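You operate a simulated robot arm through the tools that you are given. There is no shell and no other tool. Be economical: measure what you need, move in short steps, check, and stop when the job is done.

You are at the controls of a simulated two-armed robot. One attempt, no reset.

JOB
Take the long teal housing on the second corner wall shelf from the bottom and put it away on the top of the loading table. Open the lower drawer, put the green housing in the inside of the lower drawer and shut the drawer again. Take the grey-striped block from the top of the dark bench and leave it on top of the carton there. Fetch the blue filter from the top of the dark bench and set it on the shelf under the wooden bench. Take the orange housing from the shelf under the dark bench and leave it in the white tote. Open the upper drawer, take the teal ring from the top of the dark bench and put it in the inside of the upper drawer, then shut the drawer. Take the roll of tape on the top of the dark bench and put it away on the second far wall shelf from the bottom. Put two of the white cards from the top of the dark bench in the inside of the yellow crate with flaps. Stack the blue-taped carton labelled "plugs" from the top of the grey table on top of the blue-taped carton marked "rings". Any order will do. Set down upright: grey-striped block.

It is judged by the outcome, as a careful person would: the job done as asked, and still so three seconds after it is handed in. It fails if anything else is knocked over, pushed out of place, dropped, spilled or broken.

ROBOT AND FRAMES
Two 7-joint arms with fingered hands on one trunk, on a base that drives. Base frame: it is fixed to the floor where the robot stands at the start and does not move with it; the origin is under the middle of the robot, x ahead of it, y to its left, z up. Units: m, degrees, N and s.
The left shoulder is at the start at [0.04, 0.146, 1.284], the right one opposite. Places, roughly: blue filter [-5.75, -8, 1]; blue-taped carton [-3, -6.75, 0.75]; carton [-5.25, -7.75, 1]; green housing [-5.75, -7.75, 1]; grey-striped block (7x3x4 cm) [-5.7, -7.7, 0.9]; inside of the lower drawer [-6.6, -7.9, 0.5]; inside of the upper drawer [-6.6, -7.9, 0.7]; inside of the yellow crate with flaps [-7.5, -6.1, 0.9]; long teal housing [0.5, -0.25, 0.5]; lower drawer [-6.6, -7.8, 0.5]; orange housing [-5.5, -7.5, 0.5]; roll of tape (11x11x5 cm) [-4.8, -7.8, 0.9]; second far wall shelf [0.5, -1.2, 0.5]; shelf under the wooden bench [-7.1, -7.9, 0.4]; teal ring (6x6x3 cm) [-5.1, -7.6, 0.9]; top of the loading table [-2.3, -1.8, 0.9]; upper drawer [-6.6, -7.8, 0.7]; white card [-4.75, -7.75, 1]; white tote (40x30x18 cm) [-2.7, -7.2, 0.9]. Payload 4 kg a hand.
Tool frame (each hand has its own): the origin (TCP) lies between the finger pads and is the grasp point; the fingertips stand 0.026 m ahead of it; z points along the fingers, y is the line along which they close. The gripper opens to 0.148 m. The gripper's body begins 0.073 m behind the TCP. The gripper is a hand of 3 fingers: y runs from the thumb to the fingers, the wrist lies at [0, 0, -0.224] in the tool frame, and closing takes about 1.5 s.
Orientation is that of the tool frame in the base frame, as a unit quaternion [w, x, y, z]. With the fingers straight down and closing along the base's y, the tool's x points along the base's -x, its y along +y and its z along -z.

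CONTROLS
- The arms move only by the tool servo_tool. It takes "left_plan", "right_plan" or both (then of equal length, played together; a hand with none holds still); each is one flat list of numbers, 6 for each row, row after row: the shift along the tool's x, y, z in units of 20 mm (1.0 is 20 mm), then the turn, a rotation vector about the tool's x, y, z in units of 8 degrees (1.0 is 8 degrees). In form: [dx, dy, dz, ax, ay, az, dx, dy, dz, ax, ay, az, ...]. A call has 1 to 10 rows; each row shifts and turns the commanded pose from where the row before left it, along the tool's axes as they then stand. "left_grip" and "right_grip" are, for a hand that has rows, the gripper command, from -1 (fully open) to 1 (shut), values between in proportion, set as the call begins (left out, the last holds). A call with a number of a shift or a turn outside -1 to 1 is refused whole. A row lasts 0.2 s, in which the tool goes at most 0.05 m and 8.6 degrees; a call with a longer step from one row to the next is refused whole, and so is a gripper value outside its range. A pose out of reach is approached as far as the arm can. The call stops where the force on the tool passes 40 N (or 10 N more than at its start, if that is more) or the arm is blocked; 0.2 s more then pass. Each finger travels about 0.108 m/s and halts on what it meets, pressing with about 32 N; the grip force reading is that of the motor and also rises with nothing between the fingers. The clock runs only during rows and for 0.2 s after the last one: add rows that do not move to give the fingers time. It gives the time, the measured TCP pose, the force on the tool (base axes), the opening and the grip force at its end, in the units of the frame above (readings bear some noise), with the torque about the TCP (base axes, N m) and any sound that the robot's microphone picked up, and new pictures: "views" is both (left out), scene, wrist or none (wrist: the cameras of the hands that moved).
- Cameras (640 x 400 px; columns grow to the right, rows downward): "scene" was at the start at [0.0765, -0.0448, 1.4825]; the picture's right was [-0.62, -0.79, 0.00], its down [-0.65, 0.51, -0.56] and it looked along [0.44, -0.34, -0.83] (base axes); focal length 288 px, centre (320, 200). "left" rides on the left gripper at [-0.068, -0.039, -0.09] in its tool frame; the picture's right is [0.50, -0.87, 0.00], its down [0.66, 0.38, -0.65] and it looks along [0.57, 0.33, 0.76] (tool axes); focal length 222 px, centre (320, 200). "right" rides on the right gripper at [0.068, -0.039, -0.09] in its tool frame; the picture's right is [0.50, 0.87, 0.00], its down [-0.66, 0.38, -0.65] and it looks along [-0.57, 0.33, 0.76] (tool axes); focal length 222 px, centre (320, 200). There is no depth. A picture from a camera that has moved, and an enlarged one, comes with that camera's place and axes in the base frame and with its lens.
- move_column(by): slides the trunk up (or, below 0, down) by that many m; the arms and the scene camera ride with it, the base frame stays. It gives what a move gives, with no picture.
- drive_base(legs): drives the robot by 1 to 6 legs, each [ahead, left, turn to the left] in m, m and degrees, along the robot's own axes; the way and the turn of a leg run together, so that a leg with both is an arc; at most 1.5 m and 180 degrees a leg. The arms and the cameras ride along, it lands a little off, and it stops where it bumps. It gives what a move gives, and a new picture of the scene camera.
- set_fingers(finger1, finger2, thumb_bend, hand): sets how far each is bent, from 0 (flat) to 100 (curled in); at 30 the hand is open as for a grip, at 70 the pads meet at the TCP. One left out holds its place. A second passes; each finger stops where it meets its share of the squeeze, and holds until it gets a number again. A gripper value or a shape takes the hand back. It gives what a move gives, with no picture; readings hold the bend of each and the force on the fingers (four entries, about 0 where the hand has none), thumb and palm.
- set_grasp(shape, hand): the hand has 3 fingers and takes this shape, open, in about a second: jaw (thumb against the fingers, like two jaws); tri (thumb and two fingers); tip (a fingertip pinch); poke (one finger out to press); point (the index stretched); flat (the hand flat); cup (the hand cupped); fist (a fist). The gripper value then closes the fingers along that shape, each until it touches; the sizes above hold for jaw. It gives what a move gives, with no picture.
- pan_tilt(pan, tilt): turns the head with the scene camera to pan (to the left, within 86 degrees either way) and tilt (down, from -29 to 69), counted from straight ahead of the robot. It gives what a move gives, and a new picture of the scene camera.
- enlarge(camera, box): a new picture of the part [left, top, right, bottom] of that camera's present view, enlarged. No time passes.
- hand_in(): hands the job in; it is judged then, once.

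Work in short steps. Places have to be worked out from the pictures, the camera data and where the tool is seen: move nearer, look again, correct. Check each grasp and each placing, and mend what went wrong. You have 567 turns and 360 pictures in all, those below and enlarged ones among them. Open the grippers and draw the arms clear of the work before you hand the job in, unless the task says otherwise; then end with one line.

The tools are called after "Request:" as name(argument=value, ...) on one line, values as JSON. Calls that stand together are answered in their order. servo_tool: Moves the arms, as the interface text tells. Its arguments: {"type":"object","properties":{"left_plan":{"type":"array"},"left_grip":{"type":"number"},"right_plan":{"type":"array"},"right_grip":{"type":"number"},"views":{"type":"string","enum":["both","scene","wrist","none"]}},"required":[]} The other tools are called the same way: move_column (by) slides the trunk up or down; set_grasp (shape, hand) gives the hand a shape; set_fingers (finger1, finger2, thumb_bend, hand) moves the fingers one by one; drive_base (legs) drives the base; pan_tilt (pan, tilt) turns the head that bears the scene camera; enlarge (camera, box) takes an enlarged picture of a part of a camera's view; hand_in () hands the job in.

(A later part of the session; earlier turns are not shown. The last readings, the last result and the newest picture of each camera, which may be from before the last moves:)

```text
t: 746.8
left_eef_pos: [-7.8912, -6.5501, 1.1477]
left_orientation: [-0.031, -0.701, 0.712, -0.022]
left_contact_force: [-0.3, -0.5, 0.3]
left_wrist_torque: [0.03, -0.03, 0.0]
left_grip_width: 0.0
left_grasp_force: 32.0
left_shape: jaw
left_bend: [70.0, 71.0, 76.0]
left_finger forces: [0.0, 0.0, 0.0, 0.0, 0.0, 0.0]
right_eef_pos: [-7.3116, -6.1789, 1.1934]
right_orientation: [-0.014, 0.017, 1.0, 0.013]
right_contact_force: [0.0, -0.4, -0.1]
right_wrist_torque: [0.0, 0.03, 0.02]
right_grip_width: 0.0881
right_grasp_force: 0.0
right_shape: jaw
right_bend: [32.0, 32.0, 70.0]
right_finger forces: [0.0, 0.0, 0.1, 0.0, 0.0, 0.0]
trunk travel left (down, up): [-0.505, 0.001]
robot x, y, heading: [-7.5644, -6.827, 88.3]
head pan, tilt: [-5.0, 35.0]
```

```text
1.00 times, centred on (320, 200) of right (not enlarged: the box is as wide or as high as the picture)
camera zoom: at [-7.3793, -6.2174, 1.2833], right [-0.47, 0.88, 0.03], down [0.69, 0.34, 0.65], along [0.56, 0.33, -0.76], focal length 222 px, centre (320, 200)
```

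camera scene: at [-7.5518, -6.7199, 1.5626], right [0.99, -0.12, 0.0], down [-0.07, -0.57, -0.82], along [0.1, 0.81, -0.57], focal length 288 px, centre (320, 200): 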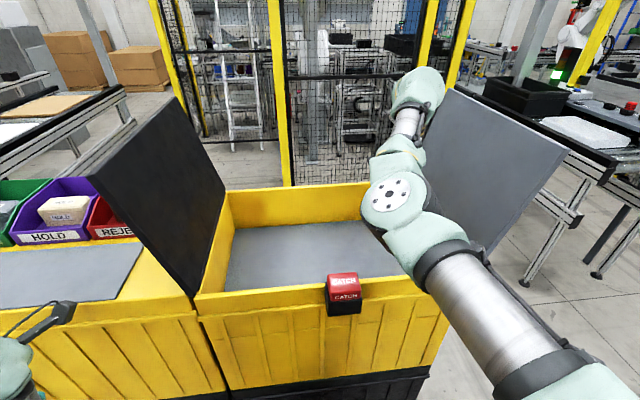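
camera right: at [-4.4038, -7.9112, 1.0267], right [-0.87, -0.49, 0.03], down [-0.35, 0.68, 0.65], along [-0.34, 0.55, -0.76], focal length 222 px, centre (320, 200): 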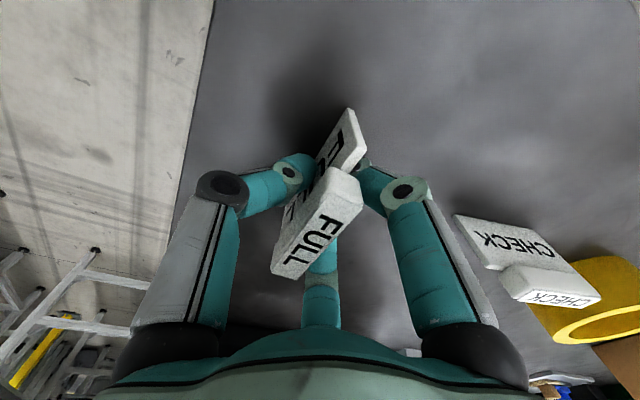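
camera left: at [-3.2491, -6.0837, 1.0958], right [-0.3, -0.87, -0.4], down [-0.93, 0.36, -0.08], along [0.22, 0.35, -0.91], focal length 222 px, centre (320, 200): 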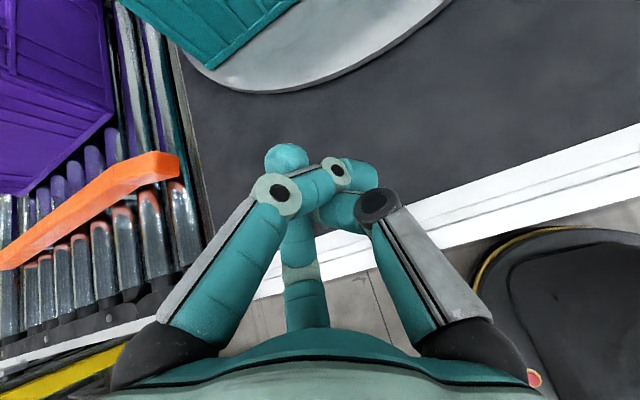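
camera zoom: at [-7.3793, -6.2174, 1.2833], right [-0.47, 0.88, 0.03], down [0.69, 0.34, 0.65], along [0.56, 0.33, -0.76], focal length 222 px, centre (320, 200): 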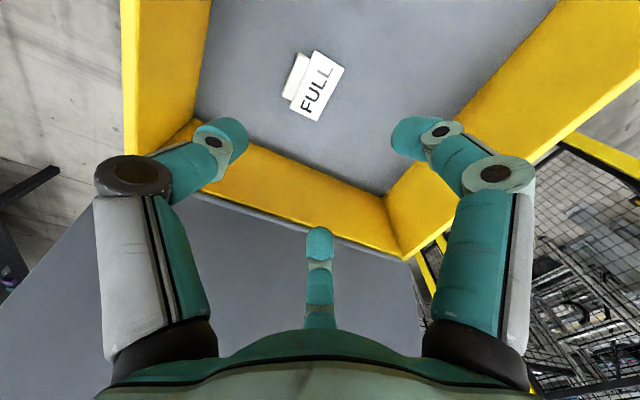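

First card is in the crate. I return for the second card (CHECK) at the east end, rolling the hand −104° for its orientation on the way.

Request:
drive_base(legs=[[-0.28, 0, 0], [0, -0.98, 1.7], [0, 0, 90], [0, -0.35, 0], [-1.45, 0, 0], [-1.45, 0, 0]])

Request:
servo_tool(right_plan=[0, 0, 0, 0, 0, -1, 0, 0, 0, 0, 0, -1, 0, 0, 0, 0, 0, -1, 0, 0, 0, 0, 0, -1, 0, 0, 0, 0, 0, -1, 0, 0, 0, 0, 0, -1, 0, 0, 0, 0, 0, -1, 0, 0, 0, 0, 0, -1, 0, 0, 0, 0, 0, -1, 0, 0, 0, 0, 0, -1], right_grip=-0.5, views="none")

Request:
servo_tool(right_plan=[0, 0, 1, 0, 0, -1, 0, 0, 1, 0, 0, -1, 0, 0, 1, 0, 0, -1, 0, 0, 1, 0, 0, 0], views="none")

```text
t: 772.5
left_eef_pos: [-4.0224, -7.2035, 1.1472]
left_orientation: [0.005, 0.999, -0.003, 0.037]
left_contact_force: [-1.4, -0.7, -0.7]
left_wrist_torque: [0.01, -0.01, 0.0]
left_grip_width: 0.0
left_grasp_force: 31.8
left_shape: jaw
left_bend: [70.0, 71.0, 76.0]
left_finger forces: [0.1, 0.0, 0.0, 0.0, 0.0, 0.0]
right_eef_pos: [-4.3998, -6.6266, 1.1932]
right_orientation: [-0.017, -0.697, 0.717, 0.0]
right_contact_force: [-0.3, -0.4, -0.2]
right_wrist_torque: [0.03, 0.0, -0.01]
right_grip_width: 0.0885
right_grasp_force: 0.2
right_shape: jaw
right_bend: [32.0, 32.0, 70.0]
right_finger forces: [0.0, 0.1, 0.0, 0.1, 0.0, 0.1]
trunk travel left (down, up): [-0.505, 0.001]
robot x, y, heading: [-3.7477, -6.8723, 179.1]
head pan, tilt: [-5.0, 35.0]
camera scene: at [-3.8593, -6.8638, 1.5623], right [0.11, 0.99, 0.0], down [0.57, -0.06, -0.82], along [-0.81, 0.09, -0.57], focal length 288 px, centre (320, 200)
```

scene: 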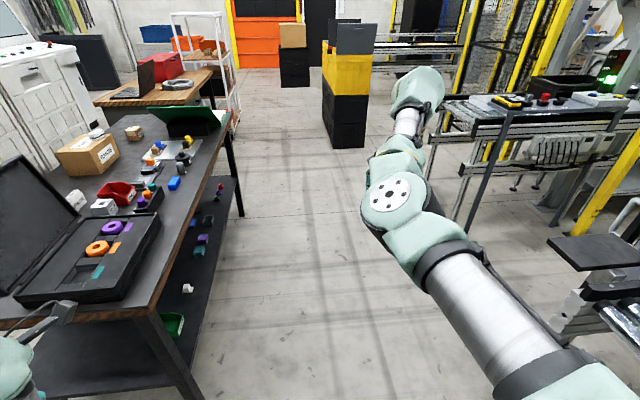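

```text
t: 774.7
left_eef_pos: [-4.0214, -7.2036, 1.1469]
left_orientation: [0.006, 0.999, -0.004, 0.039]
left_contact_force: [0.1, 0.0, 0.4]
left_wrist_torque: [-0.02, 0.0, 0.01]
left_grip_width: 0.0
left_grasp_force: 31.9
left_shape: jaw
left_bend: [70.0, 71.0, 76.0]
left_finger forces: [0.0, 0.0, 0.0, 0.1, 0.0, 0.0]
right_eef_pos: [-4.3968, -6.6289, 1.1922]
right_orientation: [0.014, 0.995, -0.1, -0.012]
right_contact_force: [-0.4, -0.5, 0.1]
right_wrist_torque: [-0.03, 0.04, 0.02]
right_grip_width: 0.1104
right_grasp_force: 0.1
right_shape: jaw
right_bend: [27.0, 27.0, 55.0]
right_finger forces: [0.1, 0.0, 0.0, 0.1, 0.1, 0.0]
trunk travel left (down, up): [-0.505, 0.001]
robot x, y, heading: [-3.7486, -6.8718, 178.8]
head pan, tilt: [-5.0, 35.0]
```

```text
t: 775.7
left_eef_pos: [-4.0214, -7.2031, 1.1468]
left_orientation: [0.006, 0.999, -0.004, 0.039]
left_contact_force: [0.1, 0.6, -0.5]
left_wrist_torque: [0.02, -0.03, 0.04]
left_grip_width: 0.0
left_grasp_force: 32.3
left_shape: jaw
left_bend: [70.0, 71.0, 76.0]
left_finger forces: [0.0, 0.0, 0.0, 0.1, 0.0, 0.0]
right_eef_pos: [-4.3988, -6.6298, 1.1116]
right_orientation: [0.012, 0.994, 0.109, -0.016]
right_contact_force: [-0.1, 0.6, 0.0]
right_wrist_torque: [-0.03, 0.01, 0.01]
right_grip_width: 0.1106
right_grasp_force: 0.1
right_shape: jaw
right_bend: [27.0, 27.0, 55.0]
right_finger forces: [0.1, 0.1, 0.1, 0.1, 0.0, 0.0]
trunk travel left (down, up): [-0.505, 0.001]
robot x, y, heading: [-3.7508, -6.869, 178.7]
head pan, tilt: [-5.0, 35.0]
```

Request:
drive_base(legs=[[-0.3, 0, 1.3], [0, 1.24, 0], [0.5, 0, 0]])

Request:
move_column(by=-0.09)

Request:
enlarge(camera="right", box=[0, 0, 640, 400])

```text
t: 786.2
left_eef_pos: [-4.2013, -8.4811, 1.1473]
left_orientation: [0.005, 0.999, 0.012, 0.038]
left_contact_force: [0.0, 0.2, 0.1]
left_wrist_torque: [0.0, 0.05, 0.01]
left_grip_width: 0.0001
left_grasp_force: 31.5
left_shape: jaw
left_bend: [70.0, 71.0, 76.0]
left_finger forces: [0.0, 0.0, 0.0, 0.0, 0.0, 0.0]
right_eef_pos: [-4.5983, -7.9194, 1.1126]
right_orientation: [0.012, 0.992, 0.125, -0.014]
right_contact_force: [-0.2, 0.7, 0.1]
right_wrist_torque: [-0.02, 0.04, -0.03]
right_grip_width: 0.1108
right_grasp_force: 0.1
right_shape: jaw
right_bend: [27.0, 27.0, 55.0]
right_finger forces: [0.0, 0.0, 0.0, 0.0, 0.0, 0.0]
trunk travel left (down, up): [-0.505, 0.001]
robot x, y, heading: [-3.938, -8.1428, -179.3]
head pan, tilt: [-5.0, 35.0]
camera scene: at [-4.0482, -8.1354, 1.5625], right [0.07, 1.0, 0.0], down [0.57, -0.04, -0.82], along [-0.82, 0.06, -0.57], focal length 288 px, centre (320, 200)
```

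scene: 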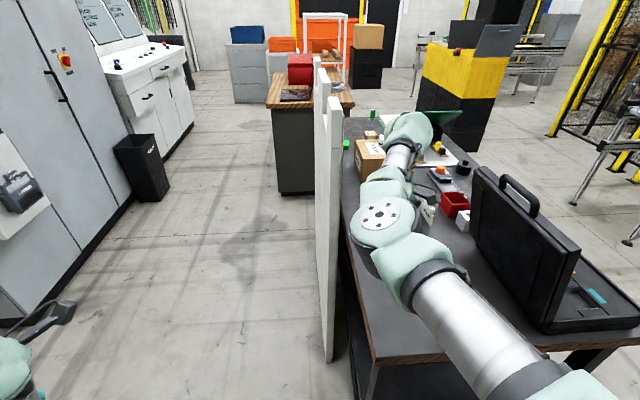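

```text
t: 787.5
left_eef_pos: [-4.2013, -8.4802, 1.0569]
left_orientation: [0.006, 0.999, 0.013, 0.038]
left_contact_force: [0.1, 0.2, -0.3]
left_wrist_torque: [0.01, 0.01, 0.0]
left_grip_width: 0.0001
left_grasp_force: 31.9
left_shape: jaw
left_bend: [70.0, 71.0, 76.0]
left_finger forces: [0.0, 0.0, 0.0, 0.0, 0.0, 0.0]
right_eef_pos: [-4.6004, -7.9197, 1.0216]
right_orientation: [0.012, 0.992, 0.124, -0.014]
right_contact_force: [0.1, -0.5, 0.7]
right_wrist_torque: [0.06, -0.02, 0.0]
right_grip_width: 0.1104
right_grasp_force: 0.0
right_shape: jaw
right_bend: [27.0, 27.0, 55.0]
right_finger forces: [0.0, 0.0, 0.0, 0.0, 0.1, 0.0]
trunk travel left (down, up): [-0.415, 0.091]
robot x, y, heading: [-3.9413, -8.1385, -179.3]
head pan, tilt: [-5.0, 35.0]
```

```text
1.00 times, centred on (320, 200) of right (not enlarged: the box is as wide or as high as the picture)
camera zoom: at [-4.5415, -7.8635, 1.1091], right [0.7, -0.71, 0.0], down [-0.52, -0.51, 0.68], along [-0.49, -0.48, -0.73], focal length 222 px, centre (320, 200)
```

zoom: 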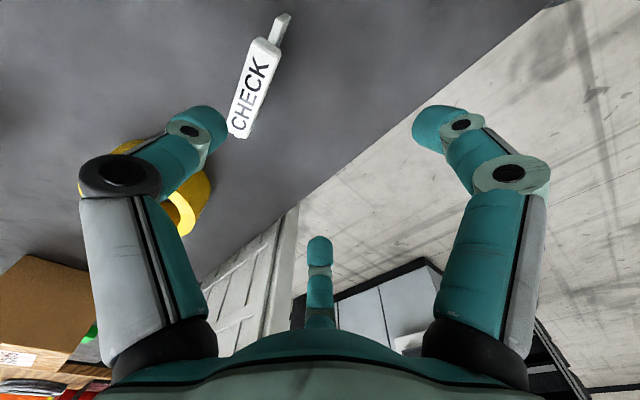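

CHECK's plate is centred at (−4.607, −7.866), and the hand is aligned. Shift 5.4 cm, lower, and pinch.

Request:
drive_base(legs=[[0.008, -0.055, 0]])

Request:
move_column(by=-0.084)

Request:
servo_tool(right_plan=[0, 0, 0, 0, 0, 0, 0, 0, 0, 0, 0, 0, 0, 0, 0, 0, 0, 0, 0, 0, 0, 0, 0, 0, 0, 0, 0, 0, 0, 0, 0, 0, 0, 0, 0, 0], right_grip=1, views="wrist")

```text
t: 788.4
left_eef_pos: [-4.2078, -8.4322, 1.0544]
left_orientation: [0.003, 0.999, 0.014, 0.038]
left_contact_force: [1.1, -0.4, -0.6]
left_wrist_torque: [0.07, 0.02, 0.02]
left_grip_width: 0.0
left_grasp_force: 32.2
left_shape: jaw
left_bend: [70.0, 71.0, 76.0]
left_finger forces: [0.1, 0.1, 0.0, 0.0, 0.0, 0.0]
right_eef_pos: [-4.6077, -7.8753, 1.0244]
right_orientation: [0.009, 0.992, 0.128, -0.014]
right_contact_force: [0.0, -0.4, -0.1]
right_wrist_torque: [0.07, 0.02, 0.03]
right_grip_width: 0.1105
right_grasp_force: 0.1
right_shape: jaw
right_bend: [27.0, 27.0, 55.0]
right_finger forces: [0.1, 0.0, 0.0, 0.0, 0.0, 0.1]
trunk travel left (down, up): [-0.415, 0.091]
robot x, y, heading: [-3.9502, -8.0877, -179.3]
head pan, tilt: [-5.0, 35.0]
camera scene: at [-4.0576, -8.0899, 1.4729], right [0.07, 1.0, 0.01], down [0.57, -0.04, -0.82], along [-0.82, 0.06, -0.57], focal length 288 px, centre (320, 200)
```

scene: 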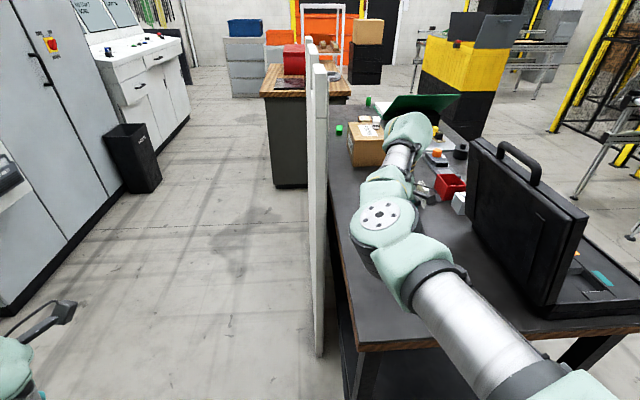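

```text
t: 789.6
left_eef_pos: [-4.2095, -8.4287, 0.9731]
left_orientation: [0.006, 0.999, 0.015, 0.038]
left_contact_force: [0.3, 0.6, -0.1]
left_wrist_torque: [0.01, 0.0, 0.0]
left_grip_width: 0.0
left_grasp_force: 32.4
left_shape: jaw
left_bend: [70.0, 71.0, 76.0]
left_finger forces: [0.1, 0.0, 0.0, 0.0, 0.0, 0.0]
right_eef_pos: [-4.6083, -7.8692, 0.9379]
right_orientation: [0.011, 0.992, 0.128, -0.013]
right_contact_force: [0.4, -0.5, 0.8]
right_wrist_torque: [0.0, -0.01, 0.01]
right_grip_width: 0.1106
right_grasp_force: 0.0
right_shape: jaw
right_bend: [27.0, 27.0, 55.0]
right_finger forces: [0.0, 0.0, 0.1, 0.0, 0.0, 0.1]
trunk travel left (down, up): [-0.331, 0.175]
robot x, y, heading: [-3.9525, -8.0861, -178.8]
head pan, tilt: [-5.0, 35.0]
```

```text
t: 791.0
left_eef_pos: [-4.2089, -8.4286, 0.9733]
left_orientation: [0.006, 0.999, 0.014, 0.038]
left_contact_force: [0.8, 0.4, 0.3]
left_wrist_torque: [-0.01, -0.01, 0.01]
left_grip_width: 0.0
left_grasp_force: 31.6
left_shape: jaw
left_bend: [70.0, 71.0, 76.0]
left_finger forces: [0.0, 0.0, 0.0, 0.0, 0.0, 0.1]
right_eef_pos: [-4.6068, -7.8692, 0.939]
right_orientation: [0.011, 0.992, 0.127, -0.015]
right_contact_force: [0.6, -0.6, -0.5]
right_wrist_torque: [-0.02, -0.02, -0.01]
right_grip_width: 0.0038
right_grasp_force: 31.6
right_shape: jaw
right_bend: [71.0, 71.0, 70.0]
right_finger forces: [0.1, 0.0, 0.1, 0.1, 29.1, 0.0]
trunk travel left (down, up): [-0.331, 0.175]
robot x, y, heading: [-3.9515, -8.0856, -179.1]
head pan, tilt: [-5.0, 35.0]
camera right: at [-4.5513, -7.8131, 1.0245], right [0.7, -0.71, 0.0], down [-0.52, -0.51, 0.68], along [-0.48, -0.48, -0.73], focal length 222 px, centre (320, 200)
```

right: 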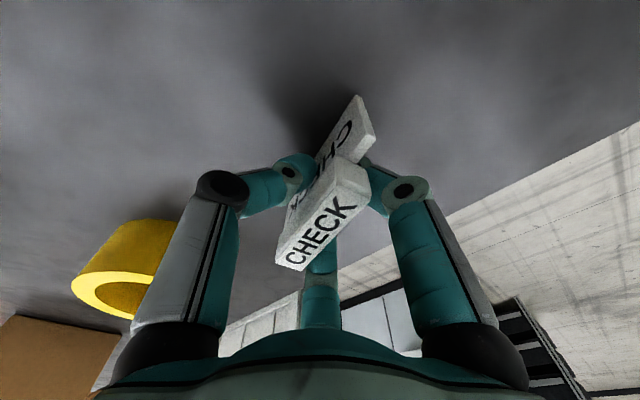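

Second card pinched. I lift it and carry it to the crate by the same route.

Request:
move_column(by=0.174)

Request:
servo_tool(right_plan=[0, 0, -1, 0, 0, 0, 0, 0, -1, 0, 0, 0, 0, 0, -1, 0, 0, 0, 0, 0, -1, 0, 0, 0], views="none")

Request:
drive_base(legs=[[-0.5, 0, -0.9], [0, -1.33, 0], [1.45, 0, 0], [1.45, 0.2, 0], [0.25, 0.15, 0], [0, 0, -89]])

```text
t: 793.0
left_eef_pos: [-4.2088, -8.428, 1.1467]
left_orientation: [0.006, 0.999, 0.014, 0.038]
left_contact_force: [-0.9, 0.0, 0.8]
left_wrist_torque: [-0.02, -0.02, 0.01]
left_grip_width: 0.0001
left_grasp_force: 31.7
left_shape: jaw
left_bend: [70.0, 71.0, 76.0]
left_finger forces: [0.1, 0.0, 0.1, 0.0, 0.1, 0.1]
right_eef_pos: [-4.6094, -7.8699, 1.1114]
right_orientation: [0.012, 0.992, 0.128, -0.013]
right_contact_force: [0.6, 0.2, -1.3]
right_wrist_torque: [0.03, -0.02, 0.0]
right_grip_width: 0.0037
right_grasp_force: 32.3
right_shape: jaw
right_bend: [71.0, 71.0, 70.0]
right_finger forces: [0.1, 0.0, 0.0, 0.0, 29.2, 0.1]
trunk travel left (down, up): [-0.505, 0.001]
robot x, y, heading: [-3.9474, -8.0867, -179.2]
head pan, tilt: [-5.0, 35.0]
```

```text
t: 794.0
left_eef_pos: [-4.2098, -8.428, 1.1469]
left_orientation: [0.006, 0.999, 0.015, 0.038]
left_contact_force: [0.4, 0.4, -0.6]
left_wrist_torque: [-0.01, 0.0, 0.01]
left_grip_width: 0.0
left_grasp_force: 32.1
left_shape: jaw
left_bend: [70.0, 71.0, 76.0]
left_finger forces: [0.1, 0.0, 0.1, 0.0, 0.0, 0.1]
right_eef_pos: [-4.6073, -7.8658, 1.1922]
right_orientation: [0.013, 0.992, 0.128, -0.014]
right_contact_force: [0.3, 0.7, 0.3]
right_wrist_torque: [0.02, 0.02, 0.01]
right_grip_width: 0.0035
right_grasp_force: 32.3
right_shape: jaw
right_bend: [71.0, 71.0, 70.0]
right_finger forces: [0.0, 0.0, 0.0, 0.1, 29.2, 0.0]
trunk travel left (down, up): [-0.505, 0.001]
robot x, y, heading: [-3.9525, -8.0872, -179.2]
head pan, tilt: [-5.0, 35.0]
```

```text
t: 822.6
left_eef_pos: [-6.9927, -6.8318, 1.1476]
left_orientation: [0.031, 0.73, -0.682, 0.024]
left_contact_force: [0.8, -0.2, -0.7]
left_wrist_torque: [-0.02, -0.01, -0.02]
left_grip_width: 0.0
left_grasp_force: 31.6
left_shape: jaw
left_bend: [70.0, 71.0, 76.0]
left_finger forces: [0.0, 0.1, 0.0, 0.0, 0.1, 0.0]
right_eef_pos: [-6.4472, -6.4135, 1.1925]
right_orientation: [-0.002, 0.803, -0.595, -0.018]
right_contact_force: [0.3, 0.3, -0.2]
right_wrist_torque: [-0.02, -0.01, -0.04]
right_grip_width: 0.0035
right_grasp_force: 32.0
right_shape: jaw
right_bend: [71.0, 71.0, 70.0]
right_finger forces: [0.0, 0.0, 0.0, 0.1, 28.8, 0.0]
trunk travel left (down, up): [-0.505, 0.001]
robot x, y, heading: [-6.6435, -7.0792, 92.9]
head pan, tilt: [-5.0, 35.0]
camera scene: at [-6.641, -6.9691, 1.5624], right [1.0, -0.03, 0.0], down [-0.02, -0.57, -0.82], along [0.03, 0.82, -0.57], focal length 288 px, centre (320, 200)
```

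scene: 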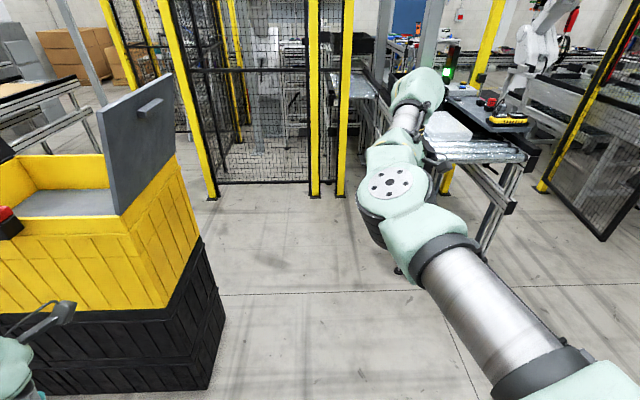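

Request:
drive_base(legs=[[-0.07, 0, -2.9], [0, 1.0, 0], [0.325, 0, 0]])

Request:
enlarge(camera="right", box=[0, 0, 640, 400])

```text
t: 830.2
left_eef_pos: [-7.9878, -6.5597, 1.1474]
left_orientation: [-0.03, -0.705, 0.708, -0.022]
left_contact_force: [-0.1, -0.7, 0.3]
left_wrist_torque: [0.02, -0.01, -0.01]
left_grip_width: 0.0001
left_grasp_force: 32.4
left_shape: jaw
left_bend: [70.0, 71.0, 76.0]
left_finger forces: [0.0, 0.1, 0.0, 0.0, 0.1, 0.1]
right_eef_pos: [-7.4137, -6.1837, 1.1939]
right_orientation: [-0.002, 0.78, -0.625, -0.019]
right_contact_force: [-0.2, 0.9, 0.4]
right_wrist_torque: [0.05, -0.02, -0.02]
right_grip_width: 0.0037
right_grasp_force: 31.9
right_shape: jaw
right_bend: [71.0, 71.0, 70.0]
right_finger forces: [0.0, 0.0, 0.0, 0.1, 28.8, 0.1]
trunk travel left (down, up): [-0.505, 0.001]
robot x, y, heading: [-7.6546, -6.8297, 88.8]
head pan, tilt: [-5.0, 35.0]
camera scene: at [-7.6466, -6.7246, 1.5626], right [0.99, -0.11, 0.0], down [-0.06, -0.57, -0.82], along [0.09, 0.82, -0.57], focal length 288 px, centre (320, 200)
```

scene: 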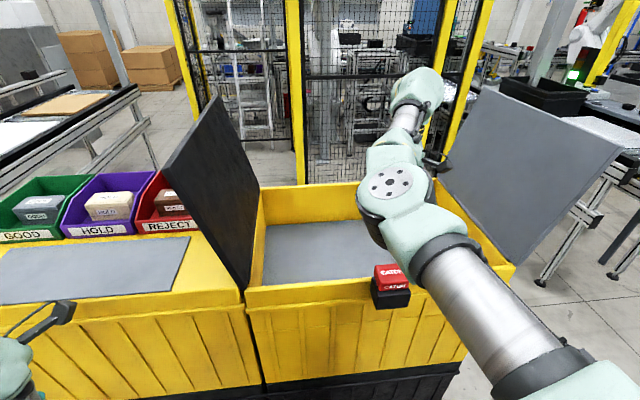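

```text
1.00 times, centred on (320, 200) of right (not enlarged: the box is as wide or as high as the picture)
camera zoom: at [-7.3589, -6.2437, 1.2799], right [-0.74, -0.68, 0.0], down [-0.5, 0.54, 0.68], along [-0.46, 0.5, -0.73], focal length 222 px, centre (320, 200)
```

zoom: 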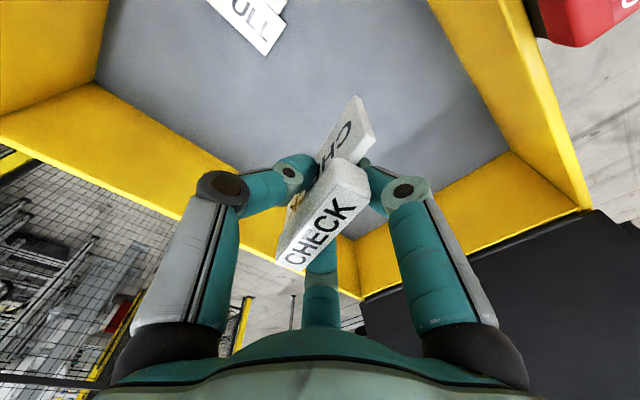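

The second card is over the interior, clear of the first. Lower, release and rise.

Request:
move_column(by=-0.21)

Request:
move_column(by=-0.02)

Request:
servo_tool(right_plan=[0, 0, 0, 0, 0, 0, 0, 0, 0, 0, 0, 0, 0, 0, 0, 0, 0, 0, 0, 0, 0, 0, 0, 0], right_grip=-0.2, views="none")

Request:
move_column(by=0.229)

Request:
enlarge(camera="right", box=[0, 0, 640, 400])

```text
t: 832.5
left_eef_pos: [-7.9895, -6.5644, 0.9388]
left_orientation: [-0.027, -0.705, 0.709, -0.021]
left_contact_force: [-0.2, -0.5, -0.3]
left_wrist_torque: [-0.04, -0.05, 0.01]
left_grip_width: 0.0
left_grasp_force: 32.0
left_shape: jaw
left_bend: [70.0, 71.0, 76.0]
left_finger forces: [0.0, 0.1, 0.0, 0.1, 0.1, 0.0]
right_eef_pos: [-7.4155, -6.1861, 0.998]
right_orientation: [-0.012, 0.78, -0.625, -0.024]
right_contact_force: [0.1, 0.7, -0.2]
right_wrist_torque: [-0.03, -0.01, 0.01]
right_grip_width: 0.0036
right_grasp_force: 32.2
right_shape: jaw
right_bend: [71.0, 71.0, 70.0]
right_finger forces: [0.0, 0.1, 0.0, 0.0, 28.8, 0.0]
trunk travel left (down, up): [-0.295, 0.211]
robot x, y, heading: [-7.6556, -6.8285, 89.0]
head pan, tilt: [-5.0, 35.0]
```

```text
t: 833.1
left_eef_pos: [-7.9948, -6.569, 0.9202]
left_orientation: [-0.023, -0.705, 0.708, -0.021]
left_contact_force: [-0.4, 0.6, 0.3]
left_wrist_torque: [-0.01, 0.0, 0.02]
left_grip_width: 0.0001
left_grasp_force: 31.9
left_shape: jaw
left_bend: [70.0, 71.0, 76.0]
left_finger forces: [0.0, 0.1, 0.0, 0.0, 0.1, 0.0]
right_eef_pos: [-7.4213, -6.1878, 0.9986]
right_orientation: [-0.026, 0.782, -0.622, -0.029]
right_contact_force: [0.7, -0.1, 0.0]
right_wrist_torque: [0.0, -0.01, -0.03]
right_grip_width: 0.0035
right_grasp_force: 32.3
right_shape: jaw
right_bend: [71.0, 71.0, 70.0]
right_finger forces: [0.0, 0.0, 0.2, 0.0, 28.8, 0.0]
trunk travel left (down, up): [-0.275, 0.231]
robot x, y, heading: [-7.6566, -6.8314, 88.9]
head pan, tilt: [-5.0, 35.0]
```

```text
t: 834.3
left_eef_pos: [-7.9974, -6.5626, 0.9137]
left_orientation: [0.027, 0.707, -0.707, 0.024]
left_contact_force: [-0.9, 0.2, 0.1]
left_wrist_torque: [-0.03, 0.02, 0.02]
left_grip_width: 0.0002
left_grasp_force: 32.4
left_shape: jaw
left_bend: [70.0, 71.0, 76.0]
left_finger forces: [0.0, 0.0, 0.0, 0.0, 0.1, 0.0]
right_eef_pos: [-7.4342, -6.1769, 0.9924]
right_orientation: [-0.025, 0.787, -0.615, -0.025]
right_contact_force: [-0.4, 0.6, 0.7]
right_wrist_torque: [-0.05, -0.04, 0.0]
right_grip_width: 0.0886
right_grasp_force: 0.0
right_shape: jaw
right_bend: [32.0, 32.0, 70.0]
right_finger forces: [0.0, 0.1, 0.0, 0.0, 0.0, 0.0]
trunk travel left (down, up): [-0.275, 0.231]
robot x, y, heading: [-7.6584, -6.8318, 89.5]
head pan, tilt: [-5.0, 35.0]
stopped in row 4 (right hand): the arm was blocked; the commanded pose is now the measured one
```

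```text
t: 836.7
left_eef_pos: [-7.9897, -6.5596, 1.148]
left_orientation: [-0.031, -0.706, 0.707, -0.023]
left_contact_force: [-0.2, -0.4, -0.1]
left_wrist_torque: [-0.03, 0.02, 0.02]
left_grip_width: 0.0
left_grasp_force: 32.1
left_shape: jaw
left_bend: [70.0, 71.0, 76.0]
left_finger forces: [0.0, 0.1, 0.0, 0.0, 0.1, 0.0]
right_eef_pos: [-7.4176, -6.1774, 1.2096]
right_orientation: [-0.015, 0.783, -0.622, -0.025]
right_contact_force: [-0.3, 0.3, -0.4]
right_wrist_torque: [0.01, -0.03, -0.02]
right_grip_width: 0.0882
right_grasp_force: 0.1
right_shape: jaw
right_bend: [32.0, 32.0, 70.0]
right_finger forces: [0.1, 0.0, 0.0, 0.1, 0.1, 0.0]
trunk travel left (down, up): [-0.504, 0.002]
robot x, y, heading: [-7.6565, -6.8295, 89.2]
head pan, tilt: [-5.0, 35.0]
```

```text
1.00 times, centred on (320, 200) of right (not enlarged: the box is as wide or as high as the picture)
camera zoom: at [-7.3633, -6.2391, 1.2938], right [-0.73, -0.68, -0.02], down [-0.5, 0.52, 0.69], along [-0.46, 0.52, -0.72], focal length 222 px, centre (320, 200)
```

zoom: 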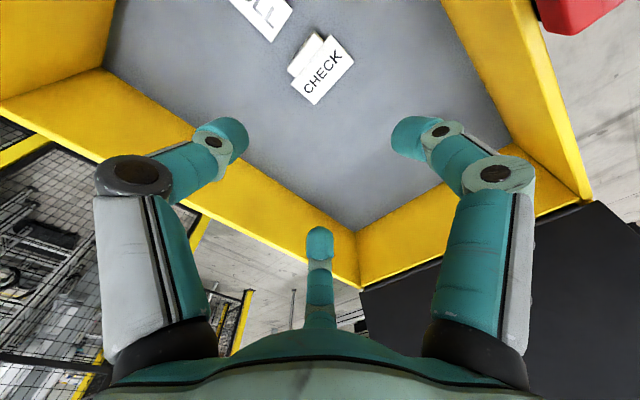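

Both cards lie in the crate. Last item: the tape roll. I return to the bench's east end.

Request:
drive_base(legs=[[-0.28, 0, 0.8], [0, -1.05, 0], [0, 0, 90], [0, -0.35, 0], [-1.45, 0, 0], [-1.45, 0, 0]])

Request:
servo_tool(right_plan=[0, 0, 1, 0, 0, 0, 0, 0, 1, 0, 0, 0, 0, 0, 1, 0, 0, 0, 0, 0, 1, 0, 0, 0], right_grip=-1, views="none")

Request:
drive_base(legs=[[-0.3, 0, 0], [0, 1.22, 0], [0.6, 0, 0]])

Request:
enlarge(camera="right", box=[0, 0, 640, 400])

```text
t: 863.1
left_eef_pos: [-3.9677, -7.0163, 1.1459]
left_orientation: [0.006, 0.999, 0.031, 0.038]
left_contact_force: [-0.2, 0.1, 0.0]
left_wrist_torque: [-0.04, -0.02, 0.03]
left_grip_width: 0.0001
left_grasp_force: 32.1
left_shape: jaw
left_bend: [70.0, 71.0, 76.0]
left_finger forces: [0.1, 0.0, 0.0, 0.0, 0.1, 0.0]
right_eef_pos: [-4.3865, -6.4719, 1.2074]
right_orientation: [0.01, 0.989, 0.148, -0.027]
right_contact_force: [0.0, -0.2, -0.3]
right_wrist_torque: [0.0, 0.01, 0.02]
right_grip_width: 0.0883
right_grasp_force: 0.0
right_shape: jaw
right_bend: [32.0, 32.0, 70.0]
right_finger forces: [0.0, 0.0, 0.0, 0.0, 0.0, 0.0]
trunk travel left (down, up): [-0.504, 0.002]
robot x, y, heading: [-3.7236, -6.668, -177.2]
head pan, tilt: [-5.0, 35.0]
camera scene: at [-3.8293, -6.6662, 1.5614], right [0.04, 1.0, 0.0], down [0.57, -0.02, -0.82], along [-0.82, 0.03, -0.57], focal length 288 px, centre (320, 200)
```

scene: 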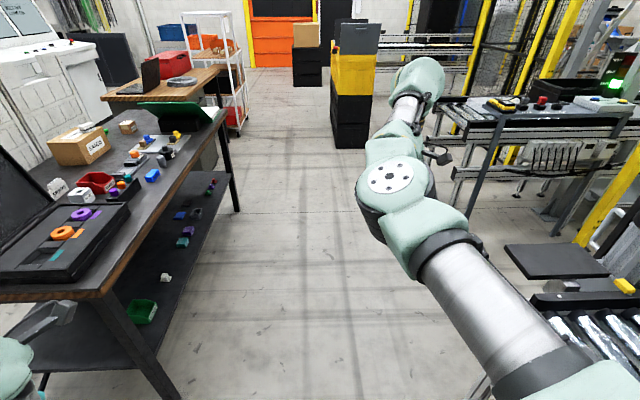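

```text
t: 864.1
left_eef_pos: [-3.9682, -7.0156, 1.1455]
left_orientation: [0.006, 0.999, 0.031, 0.039]
left_contact_force: [0.2, 0.6, 0.2]
left_wrist_torque: [0.02, 0.03, -0.05]
left_grip_width: 0.0001
left_grasp_force: 31.5
left_shape: jaw
left_bend: [70.0, 71.0, 76.0]
left_finger forces: [0.1, 0.0, 0.0, 0.1, 0.1, 0.0]
right_eef_pos: [-4.3912, -6.4756, 1.1314]
right_orientation: [0.009, 0.989, 0.148, -0.028]
right_contact_force: [0.6, 0.0, 0.8]
right_wrist_torque: [0.02, -0.01, 0.0]
right_grip_width: 0.1478
right_grasp_force: 0.1
right_shape: jaw
right_bend: [30.0, 30.0, 30.0]
right_finger forces: [0.1, 0.0, 0.1, 0.0, 0.0, 0.0]
trunk travel left (down, up): [-0.504, 0.002]
robot x, y, heading: [-3.7224, -6.666, -177.1]
head pan, tilt: [-5.0, 35.0]
```

```text
t: 869.6
left_eef_pos: [-3.5878, -7.7364, 1.1464]
left_orientation: [0.003, 0.994, 0.103, 0.04]
left_contact_force: [0.4, 1.0, -0.2]
left_wrist_torque: [0.04, -0.01, -0.01]
left_grip_width: 0.0
left_grasp_force: 32.5
left_shape: jaw
left_bend: [70.0, 71.0, 76.0]
left_finger forces: [0.0, 0.0, 0.1, 0.0, 0.0, 0.0]
right_eef_pos: [-4.0855, -7.2615, 1.1277]
right_orientation: [0.012, 0.976, 0.218, -0.026]
right_contact_force: [-0.7, 0.3, -1.2]
right_wrist_torque: [0.01, -0.03, -0.02]
right_grip_width: 0.1475
right_grasp_force: 0.1
right_shape: jaw
right_bend: [30.0, 30.0, 30.0]
right_finger forces: [0.0, 0.0, 0.0, 0.0, 0.1, 0.1]
trunk travel left (down, up): [-0.504, 0.002]
robot x, y, heading: [-3.3915, -7.3556, -169.0]
head pan, tilt: [-5.0, 35.0]
stopped in leg 2: the robot was blocked; the commanded pose is now the measured one
camera scene: at [-3.5032, -7.3689, 1.5611], right [-0.11, 0.99, 0.0], down [0.57, 0.06, -0.82], along [-0.81, -0.09, -0.58], focal length 288 px, centre (320, 200)
```

scene: 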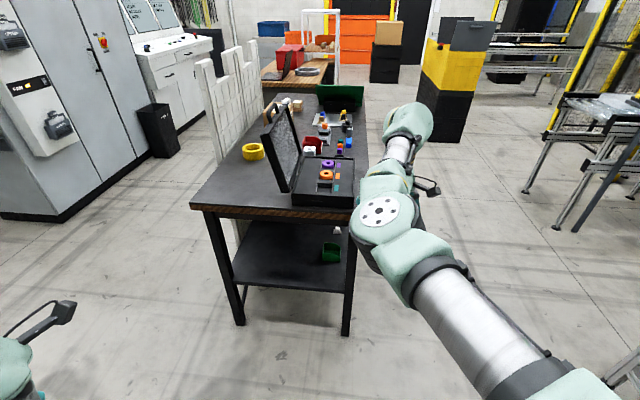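

```text
1.00 times, centred on (320, 200) of right (not enlarged: the box is as wide or as high as the picture)
camera zoom: at [-4.0382, -7.1937, 1.213], right [0.82, -0.57, -0.02], down [-0.4, -0.6, 0.69], along [-0.41, -0.56, -0.72], focal length 222 px, centre (320, 200)
```

zoom: 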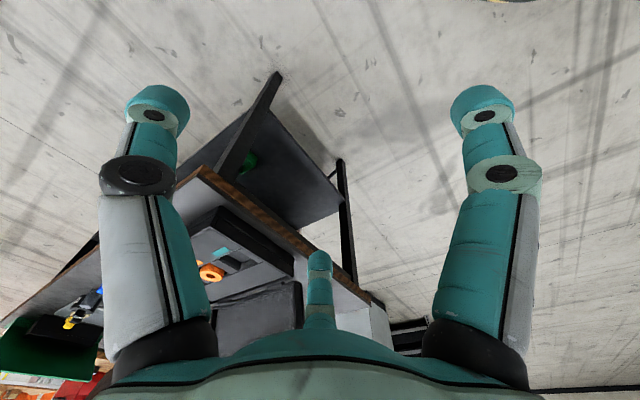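

The base brushed the grey table's corner; I move away from it, straighten, and continue to the tape.

Request:
drive_base(legs=[[0.15, 0, -11], [0, 0.72, 0], [0.52, 0, 0]])

Request:
move_column(by=-0.06)

Request:
enlarge(camera="right", box=[0, 0, 640, 400])

```text
t: 877.2
left_eef_pos: [-4.3211, -8.4381, 1.1455]
left_orientation: [0.006, 0.999, 0.008, 0.037]
left_contact_force: [-0.1, 0.1, -0.1]
left_wrist_torque: [0.02, 0.01, 0.0]
left_grip_width: 0.0
left_grasp_force: 32.8
left_shape: jaw
left_bend: [70.0, 71.0, 76.0]
left_finger forces: [0.0, 0.0, 0.1, 0.0, 0.0, 0.1]
right_eef_pos: [-4.72, -7.8779, 1.1309]
right_orientation: [0.009, 0.992, 0.124, -0.028]
right_contact_force: [-0.6, 0.4, -0.6]
right_wrist_torque: [-0.01, -0.02, 0.0]
right_grip_width: 0.1479
right_grasp_force: 0.0
right_shape: jaw
right_bend: [30.0, 30.0, 30.0]
right_finger forces: [0.0, 0.1, 0.0, 0.1, 0.0, 0.1]
trunk travel left (down, up): [-0.504, 0.002]
robot x, y, heading: [-4.0615, -8.0998, -179.7]
head pan, tilt: [-5.0, 35.0]
camera scene: at [-4.1658, -8.0953, 1.5616], right [0.08, 1.0, 0.0], down [0.57, -0.05, -0.82], along [-0.82, 0.07, -0.57], focal length 288 px, centre (320, 200)
```

scene: 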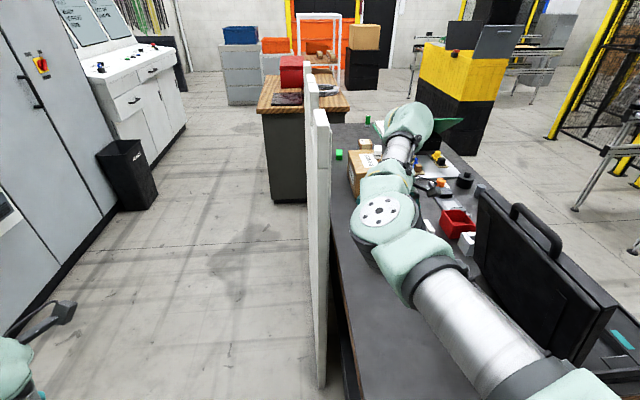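

```text
t: 878.2
left_eef_pos: [-4.3232, -8.4379, 1.087]
left_orientation: [0.006, 0.999, 0.008, 0.038]
left_contact_force: [-0.4, 0.0, -0.6]
left_wrist_torque: [-0.05, -0.02, 0.03]
left_grip_width: 0.0
left_grasp_force: 31.6
left_shape: jaw
left_bend: [70.0, 71.0, 76.0]
left_finger forces: [0.0, 0.0, 0.1, 0.0, 0.1, 0.0]
right_eef_pos: [-4.7205, -7.8782, 1.0718]
right_orientation: [0.008, 0.992, 0.124, -0.029]
right_contact_force: [0.0, 0.0, 0.3]
right_wrist_torque: [-0.02, -0.02, -0.01]
right_grip_width: 0.1479
right_grasp_force: 0.0
right_shape: jaw
right_bend: [30.0, 30.0, 30.0]
right_finger forces: [0.1, 0.0, 0.0, 0.0, 0.0, 0.0]
trunk travel left (down, up): [-0.444, 0.062]
robot x, y, heading: [-4.0577, -8.1013, -180.1]
head pan, tilt: [-5.0, 35.0]
```

```text
1.00 times, centred on (320, 200) of right (not enlarged: the box is as wide or as high as the picture)
camera zoom: at [-4.6604, -7.8208, 1.1564], right [0.7, -0.72, -0.02], down [-0.51, -0.51, 0.69], along [-0.51, -0.47, -0.72], focal length 222 px, centre (320, 200)
```

zoom: 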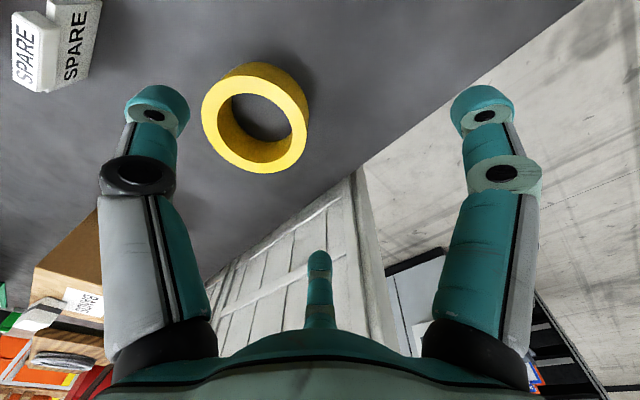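

Tape centre ≈(−4.770, −7.836). I move over it, lower around it, and close.

Request:
drive_base(legs=[[0.05, -0.043, 0]])

Request:
move_column(by=-0.13)

Request:
servo_tool(right_plan=[0, 0, 0, 0, 0, 0, 0, 0, 0, 0, 0, 0, 0, 0, 0, 0, 0, 0, 0, 0, 0, 0, 0, 0, 0, 0, 0, 0, 0, 0], right_grip=1, views="wrist")

```text
t: 879.2
left_eef_pos: [-4.3675, -8.4013, 1.0863]
left_orientation: [0.004, 0.999, 0.007, 0.036]
left_contact_force: [1.0, -0.4, -0.5]
left_wrist_torque: [0.03, 0.04, 0.02]
left_grip_width: 0.0
left_grasp_force: 31.6
left_shape: jaw
left_bend: [70.0, 71.0, 76.0]
left_finger forces: [0.0, 0.0, 0.0, 0.1, 0.0, 0.0]
right_eef_pos: [-4.7651, -7.8398, 1.077]
right_orientation: [0.006, 0.992, 0.125, -0.031]
right_contact_force: [0.1, -0.7, -0.2]
right_wrist_torque: [0.07, 0.04, 0.0]
right_grip_width: 0.1479
right_grasp_force: 0.0
right_shape: jaw
right_bend: [30.0, 30.0, 30.0]
right_finger forces: [0.0, 0.1, 0.0, 0.0, 0.0, 0.1]
trunk travel left (down, up): [-0.444, 0.062]
robot x, y, heading: [-4.1075, -8.0581, -179.9]
head pan, tilt: [-5.0, 35.0]
camera scene: at [-4.2105, -8.0594, 1.5029], right [0.08, 1.0, 0.0], down [0.57, -0.04, -0.82], along [-0.82, 0.07, -0.57], focal length 288 px, centre (320, 200)
```

scene: 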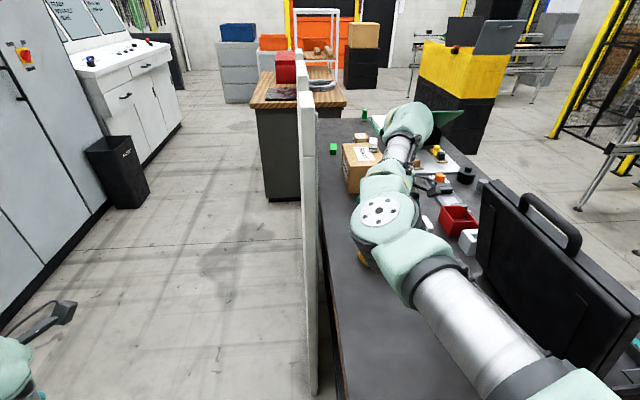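

```text
t: 880.8
left_eef_pos: [-4.3717, -8.3976, 0.9575]
left_orientation: [0.006, 0.999, 0.008, 0.038]
left_contact_force: [0.5, -0.5, 0.3]
left_wrist_torque: [-0.02, -0.01, -0.02]
left_grip_width: 0.0
left_grasp_force: 32.0
left_shape: jaw
left_bend: [70.0, 71.0, 76.0]
left_finger forces: [0.0, 0.1, 0.0, 0.0, 0.0, 0.0]
right_eef_pos: [-4.7686, -7.8367, 0.9406]
right_orientation: [0.007, 0.992, 0.125, -0.028]
right_contact_force: [0.3, 0.8, 0.4]
right_wrist_torque: [-0.04, -0.01, 0.02]
right_grip_width: 0.1477
right_grasp_force: 0.0
right_shape: jaw
right_bend: [30.0, 30.0, 30.0]
right_finger forces: [0.0, 0.1, 0.0, 0.1, 0.1, 0.0]
trunk travel left (down, up): [-0.314, 0.192]
robot x, y, heading: [-4.1084, -8.0605, -179.6]
head pan, tilt: [-5.0, 35.0]
```

```text
t: 882.0
left_eef_pos: [-4.3711, -8.3975, 0.9563]
left_orientation: [0.006, 0.999, 0.007, 0.037]
left_contact_force: [0.1, -0.6, 0.2]
left_wrist_torque: [0.0, 0.0, -0.06]
left_grip_width: 0.0
left_grasp_force: 31.5
left_shape: jaw
left_bend: [70.0, 71.0, 76.0]
left_finger forces: [0.1, 0.0, 0.1, 0.0, 0.0, 0.0]
right_eef_pos: [-4.7694, -7.8368, 0.9402]
right_orientation: [0.007, 0.992, 0.124, -0.028]
right_contact_force: [0.5, 0.2, 1.5]
right_wrist_torque: [0.01, 0.0, 0.01]
right_grip_width: 0.0983
right_grasp_force: 31.5
right_shape: jaw
right_bend: [33.0, 29.0, 74.0]
right_finger forces: [28.0, 29.1, 0.0, 0.1, 29.3, 0.0]
trunk travel left (down, up): [-0.314, 0.192]
robot x, y, heading: [-4.1101, -8.0594, -180.1]
head pan, tilt: [-5.0, 35.0]
camera right: at [-4.7102, -7.7803, 1.0256], right [0.7, -0.72, -0.02], down [-0.51, -0.51, 0.69], along [-0.51, -0.47, -0.72], focal length 222 px, centre (320, 200)
```

right: 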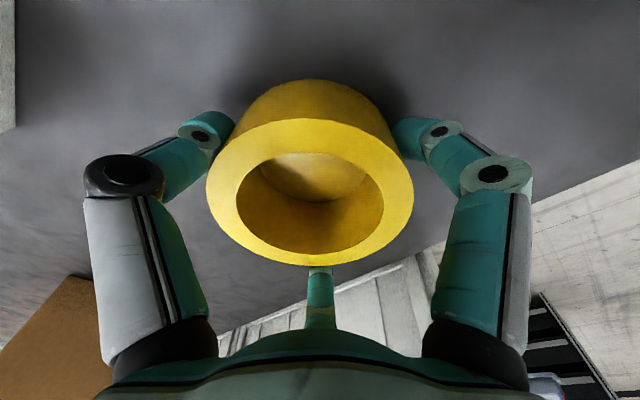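

The tape is held evenly by all three digits. I lift and start the trip to the far wall shelf: east, then turn to face +y and go up the lane.

Request:
move_column(by=0.19)

Request:
drive_base(legs=[[-1.25, 0, 0], [-1.2, 0, 0], [0, 0, -90], [1.45, 0, 0], [1.45, 0, 0]])

```text
t: 884.1
left_eef_pos: [-4.3725, -8.3972, 1.1456]
left_orientation: [0.006, 0.999, 0.008, 0.038]
left_contact_force: [0.4, -0.7, -0.2]
left_wrist_torque: [-0.04, 0.0, -0.03]
left_grip_width: 0.0001
left_grasp_force: 32.2
left_shape: jaw
left_bend: [70.0, 71.0, 76.0]
left_finger forces: [0.0, 0.0, 0.1, 0.0, 0.0, 0.0]
right_eef_pos: [-4.7711, -7.8358, 1.1305]
right_orientation: [0.007, 0.992, 0.124, -0.029]
right_contact_force: [-0.4, -0.5, -1.0]
right_wrist_torque: [0.01, -0.01, -0.03]
right_grip_width: 0.0982
right_grasp_force: 32.2
right_shape: jaw
right_bend: [33.0, 29.0, 74.0]
right_finger forces: [28.0, 29.2, 0.1, 0.1, 29.3, 0.0]
trunk travel left (down, up): [-0.504, 0.002]
robot x, y, heading: [-4.1082, -8.061, -179.9]
head pan, tilt: [-5.0, 35.0]
```

```text
t: 913.4
left_eef_pos: [-1.9991, -4.8774, 1.1465]
left_orientation: [0.031, 0.713, -0.7, 0.023]
left_contact_force: [0.0, -0.8, -0.4]
left_wrist_torque: [0.04, 0.04, 0.02]
left_grip_width: 0.0
left_grasp_force: 32.0
left_shape: jaw
left_bend: [70.0, 71.0, 76.0]
left_finger forces: [0.0, 0.0, 0.0, 0.1, 0.1, 0.1]
right_eef_pos: [-1.4409, -4.4767, 1.1308]
right_orientation: [-0.014, 0.791, -0.611, -0.025]
right_contact_force: [0.2, 0.1, -1.8]
right_wrist_torque: [0.0, 0.02, -0.01]
right_grip_width: 0.098
right_grasp_force: 32.2
right_shape: jaw
right_bend: [33.0, 29.0, 74.0]
right_finger forces: [27.7, 29.2, 0.1, 0.0, 29.3, 0.0]
trunk travel left (down, up): [-0.504, 0.002]
robot x, y, heading: [-1.6616, -5.1412, 90.6]
head pan, tilt: [-5.0, 35.0]
camera scene: at [-1.6544, -5.032, 1.5615], right [1.0, -0.08, 0.0], down [-0.05, -0.57, -0.82], along [0.07, 0.82, -0.57], focal length 288 px, centre (320, 200)
```

scene: 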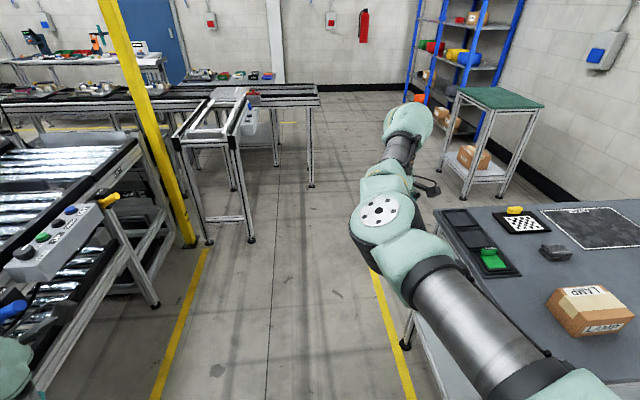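

Clear lane. I continue to the front of the far wall shelf and turn to face +x.

Request:
drive_base(legs=[[1.4, 0, -0.6], [1.1, -0.8, 0], [1.4, 0, 0], [0.4, 0.1, 0], [0, 0, -90]])

Request:
pan_tilt(pan=-5, tilt=32)

```text
t: 939.0
left_eef_pos: [-0.7938, -0.5617, 1.1461]
left_orientation: [-0.038, -0.022, 0.999, 0.005]
left_contact_force: [0.0, -0.4, 0.4]
left_wrist_torque: [0.01, 0.01, -0.01]
left_grip_width: 0.0001
left_grasp_force: 32.0
left_shape: jaw
left_bend: [70.0, 71.0, 76.0]
left_finger forces: [0.1, 0.0, 0.0, 0.0, 0.1, 0.0]
right_eef_pos: [-0.3804, -1.1135, 1.1315]
right_orientation: [0.028, -0.138, 0.99, 0.008]
right_contact_force: [-0.5, 0.6, -1.5]
right_wrist_torque: [-0.01, -0.01, 0.01]
right_grip_width: 0.0976
right_grasp_force: 32.5
right_shape: jaw
right_bend: [34.0, 29.0, 74.0]
right_finger forces: [27.6, 29.2, 0.0, 0.0, 29.3, 0.0]
trunk travel left (down, up): [-0.504, 0.002]
robot x, y, heading: [-1.0487, -0.9018, 1.6]
head pan, tilt: [-5.0, 35.0]
camera scene: at [-0.939, -0.9115, 1.5614], right [-0.06, -1.0, 0.0], down [-0.57, 0.03, -0.82], along [0.82, -0.05, -0.57], focal length 288 px, centre (320, 200)
```

scene: 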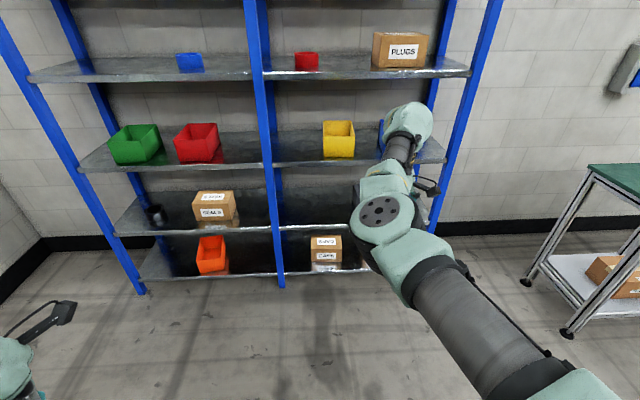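

```text
t: 939.7
left_eef_pos: [-0.7941, -0.5624, 1.1456]
left_orientation: [-0.037, -0.022, 0.999, 0.005]
left_contact_force: [0.4, 0.2, -0.1]
left_wrist_torque: [-0.01, 0.01, 0.01]
left_grip_width: 0.0
left_grasp_force: 31.7
left_shape: jaw
left_bend: [70.0, 71.0, 76.0]
left_finger forces: [0.0, 0.0, 0.0, 0.1, 0.0, 0.1]
right_eef_pos: [-0.3807, -1.1125, 1.1299]
right_orientation: [0.028, -0.138, 0.99, 0.009]
right_contact_force: [0.0, 0.1, -0.9]
right_wrist_torque: [0.01, -0.01, 0.02]
right_grip_width: 0.0976
right_grasp_force: 31.7
right_shape: jaw
right_bend: [34.0, 29.0, 74.0]
right_finger forces: [27.5, 29.1, 0.0, 0.0, 29.2, 0.0]
trunk travel left (down, up): [-0.504, 0.002]
robot x, y, heading: [-1.0495, -0.9086, 1.5]
head pan, tilt: [-5.0, 32.0]
camera scene: at [-0.9375, -0.9118, 1.566], right [-0.06, -1.0, 0.0], down [-0.53, 0.03, -0.85], along [0.85, -0.05, -0.53], focal length 288 px, centre (320, 200)
```

scene: 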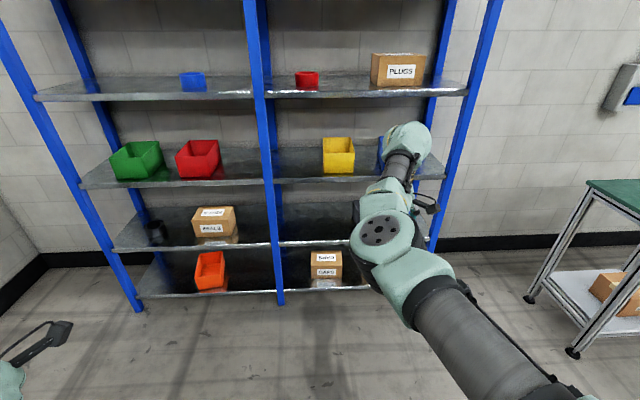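

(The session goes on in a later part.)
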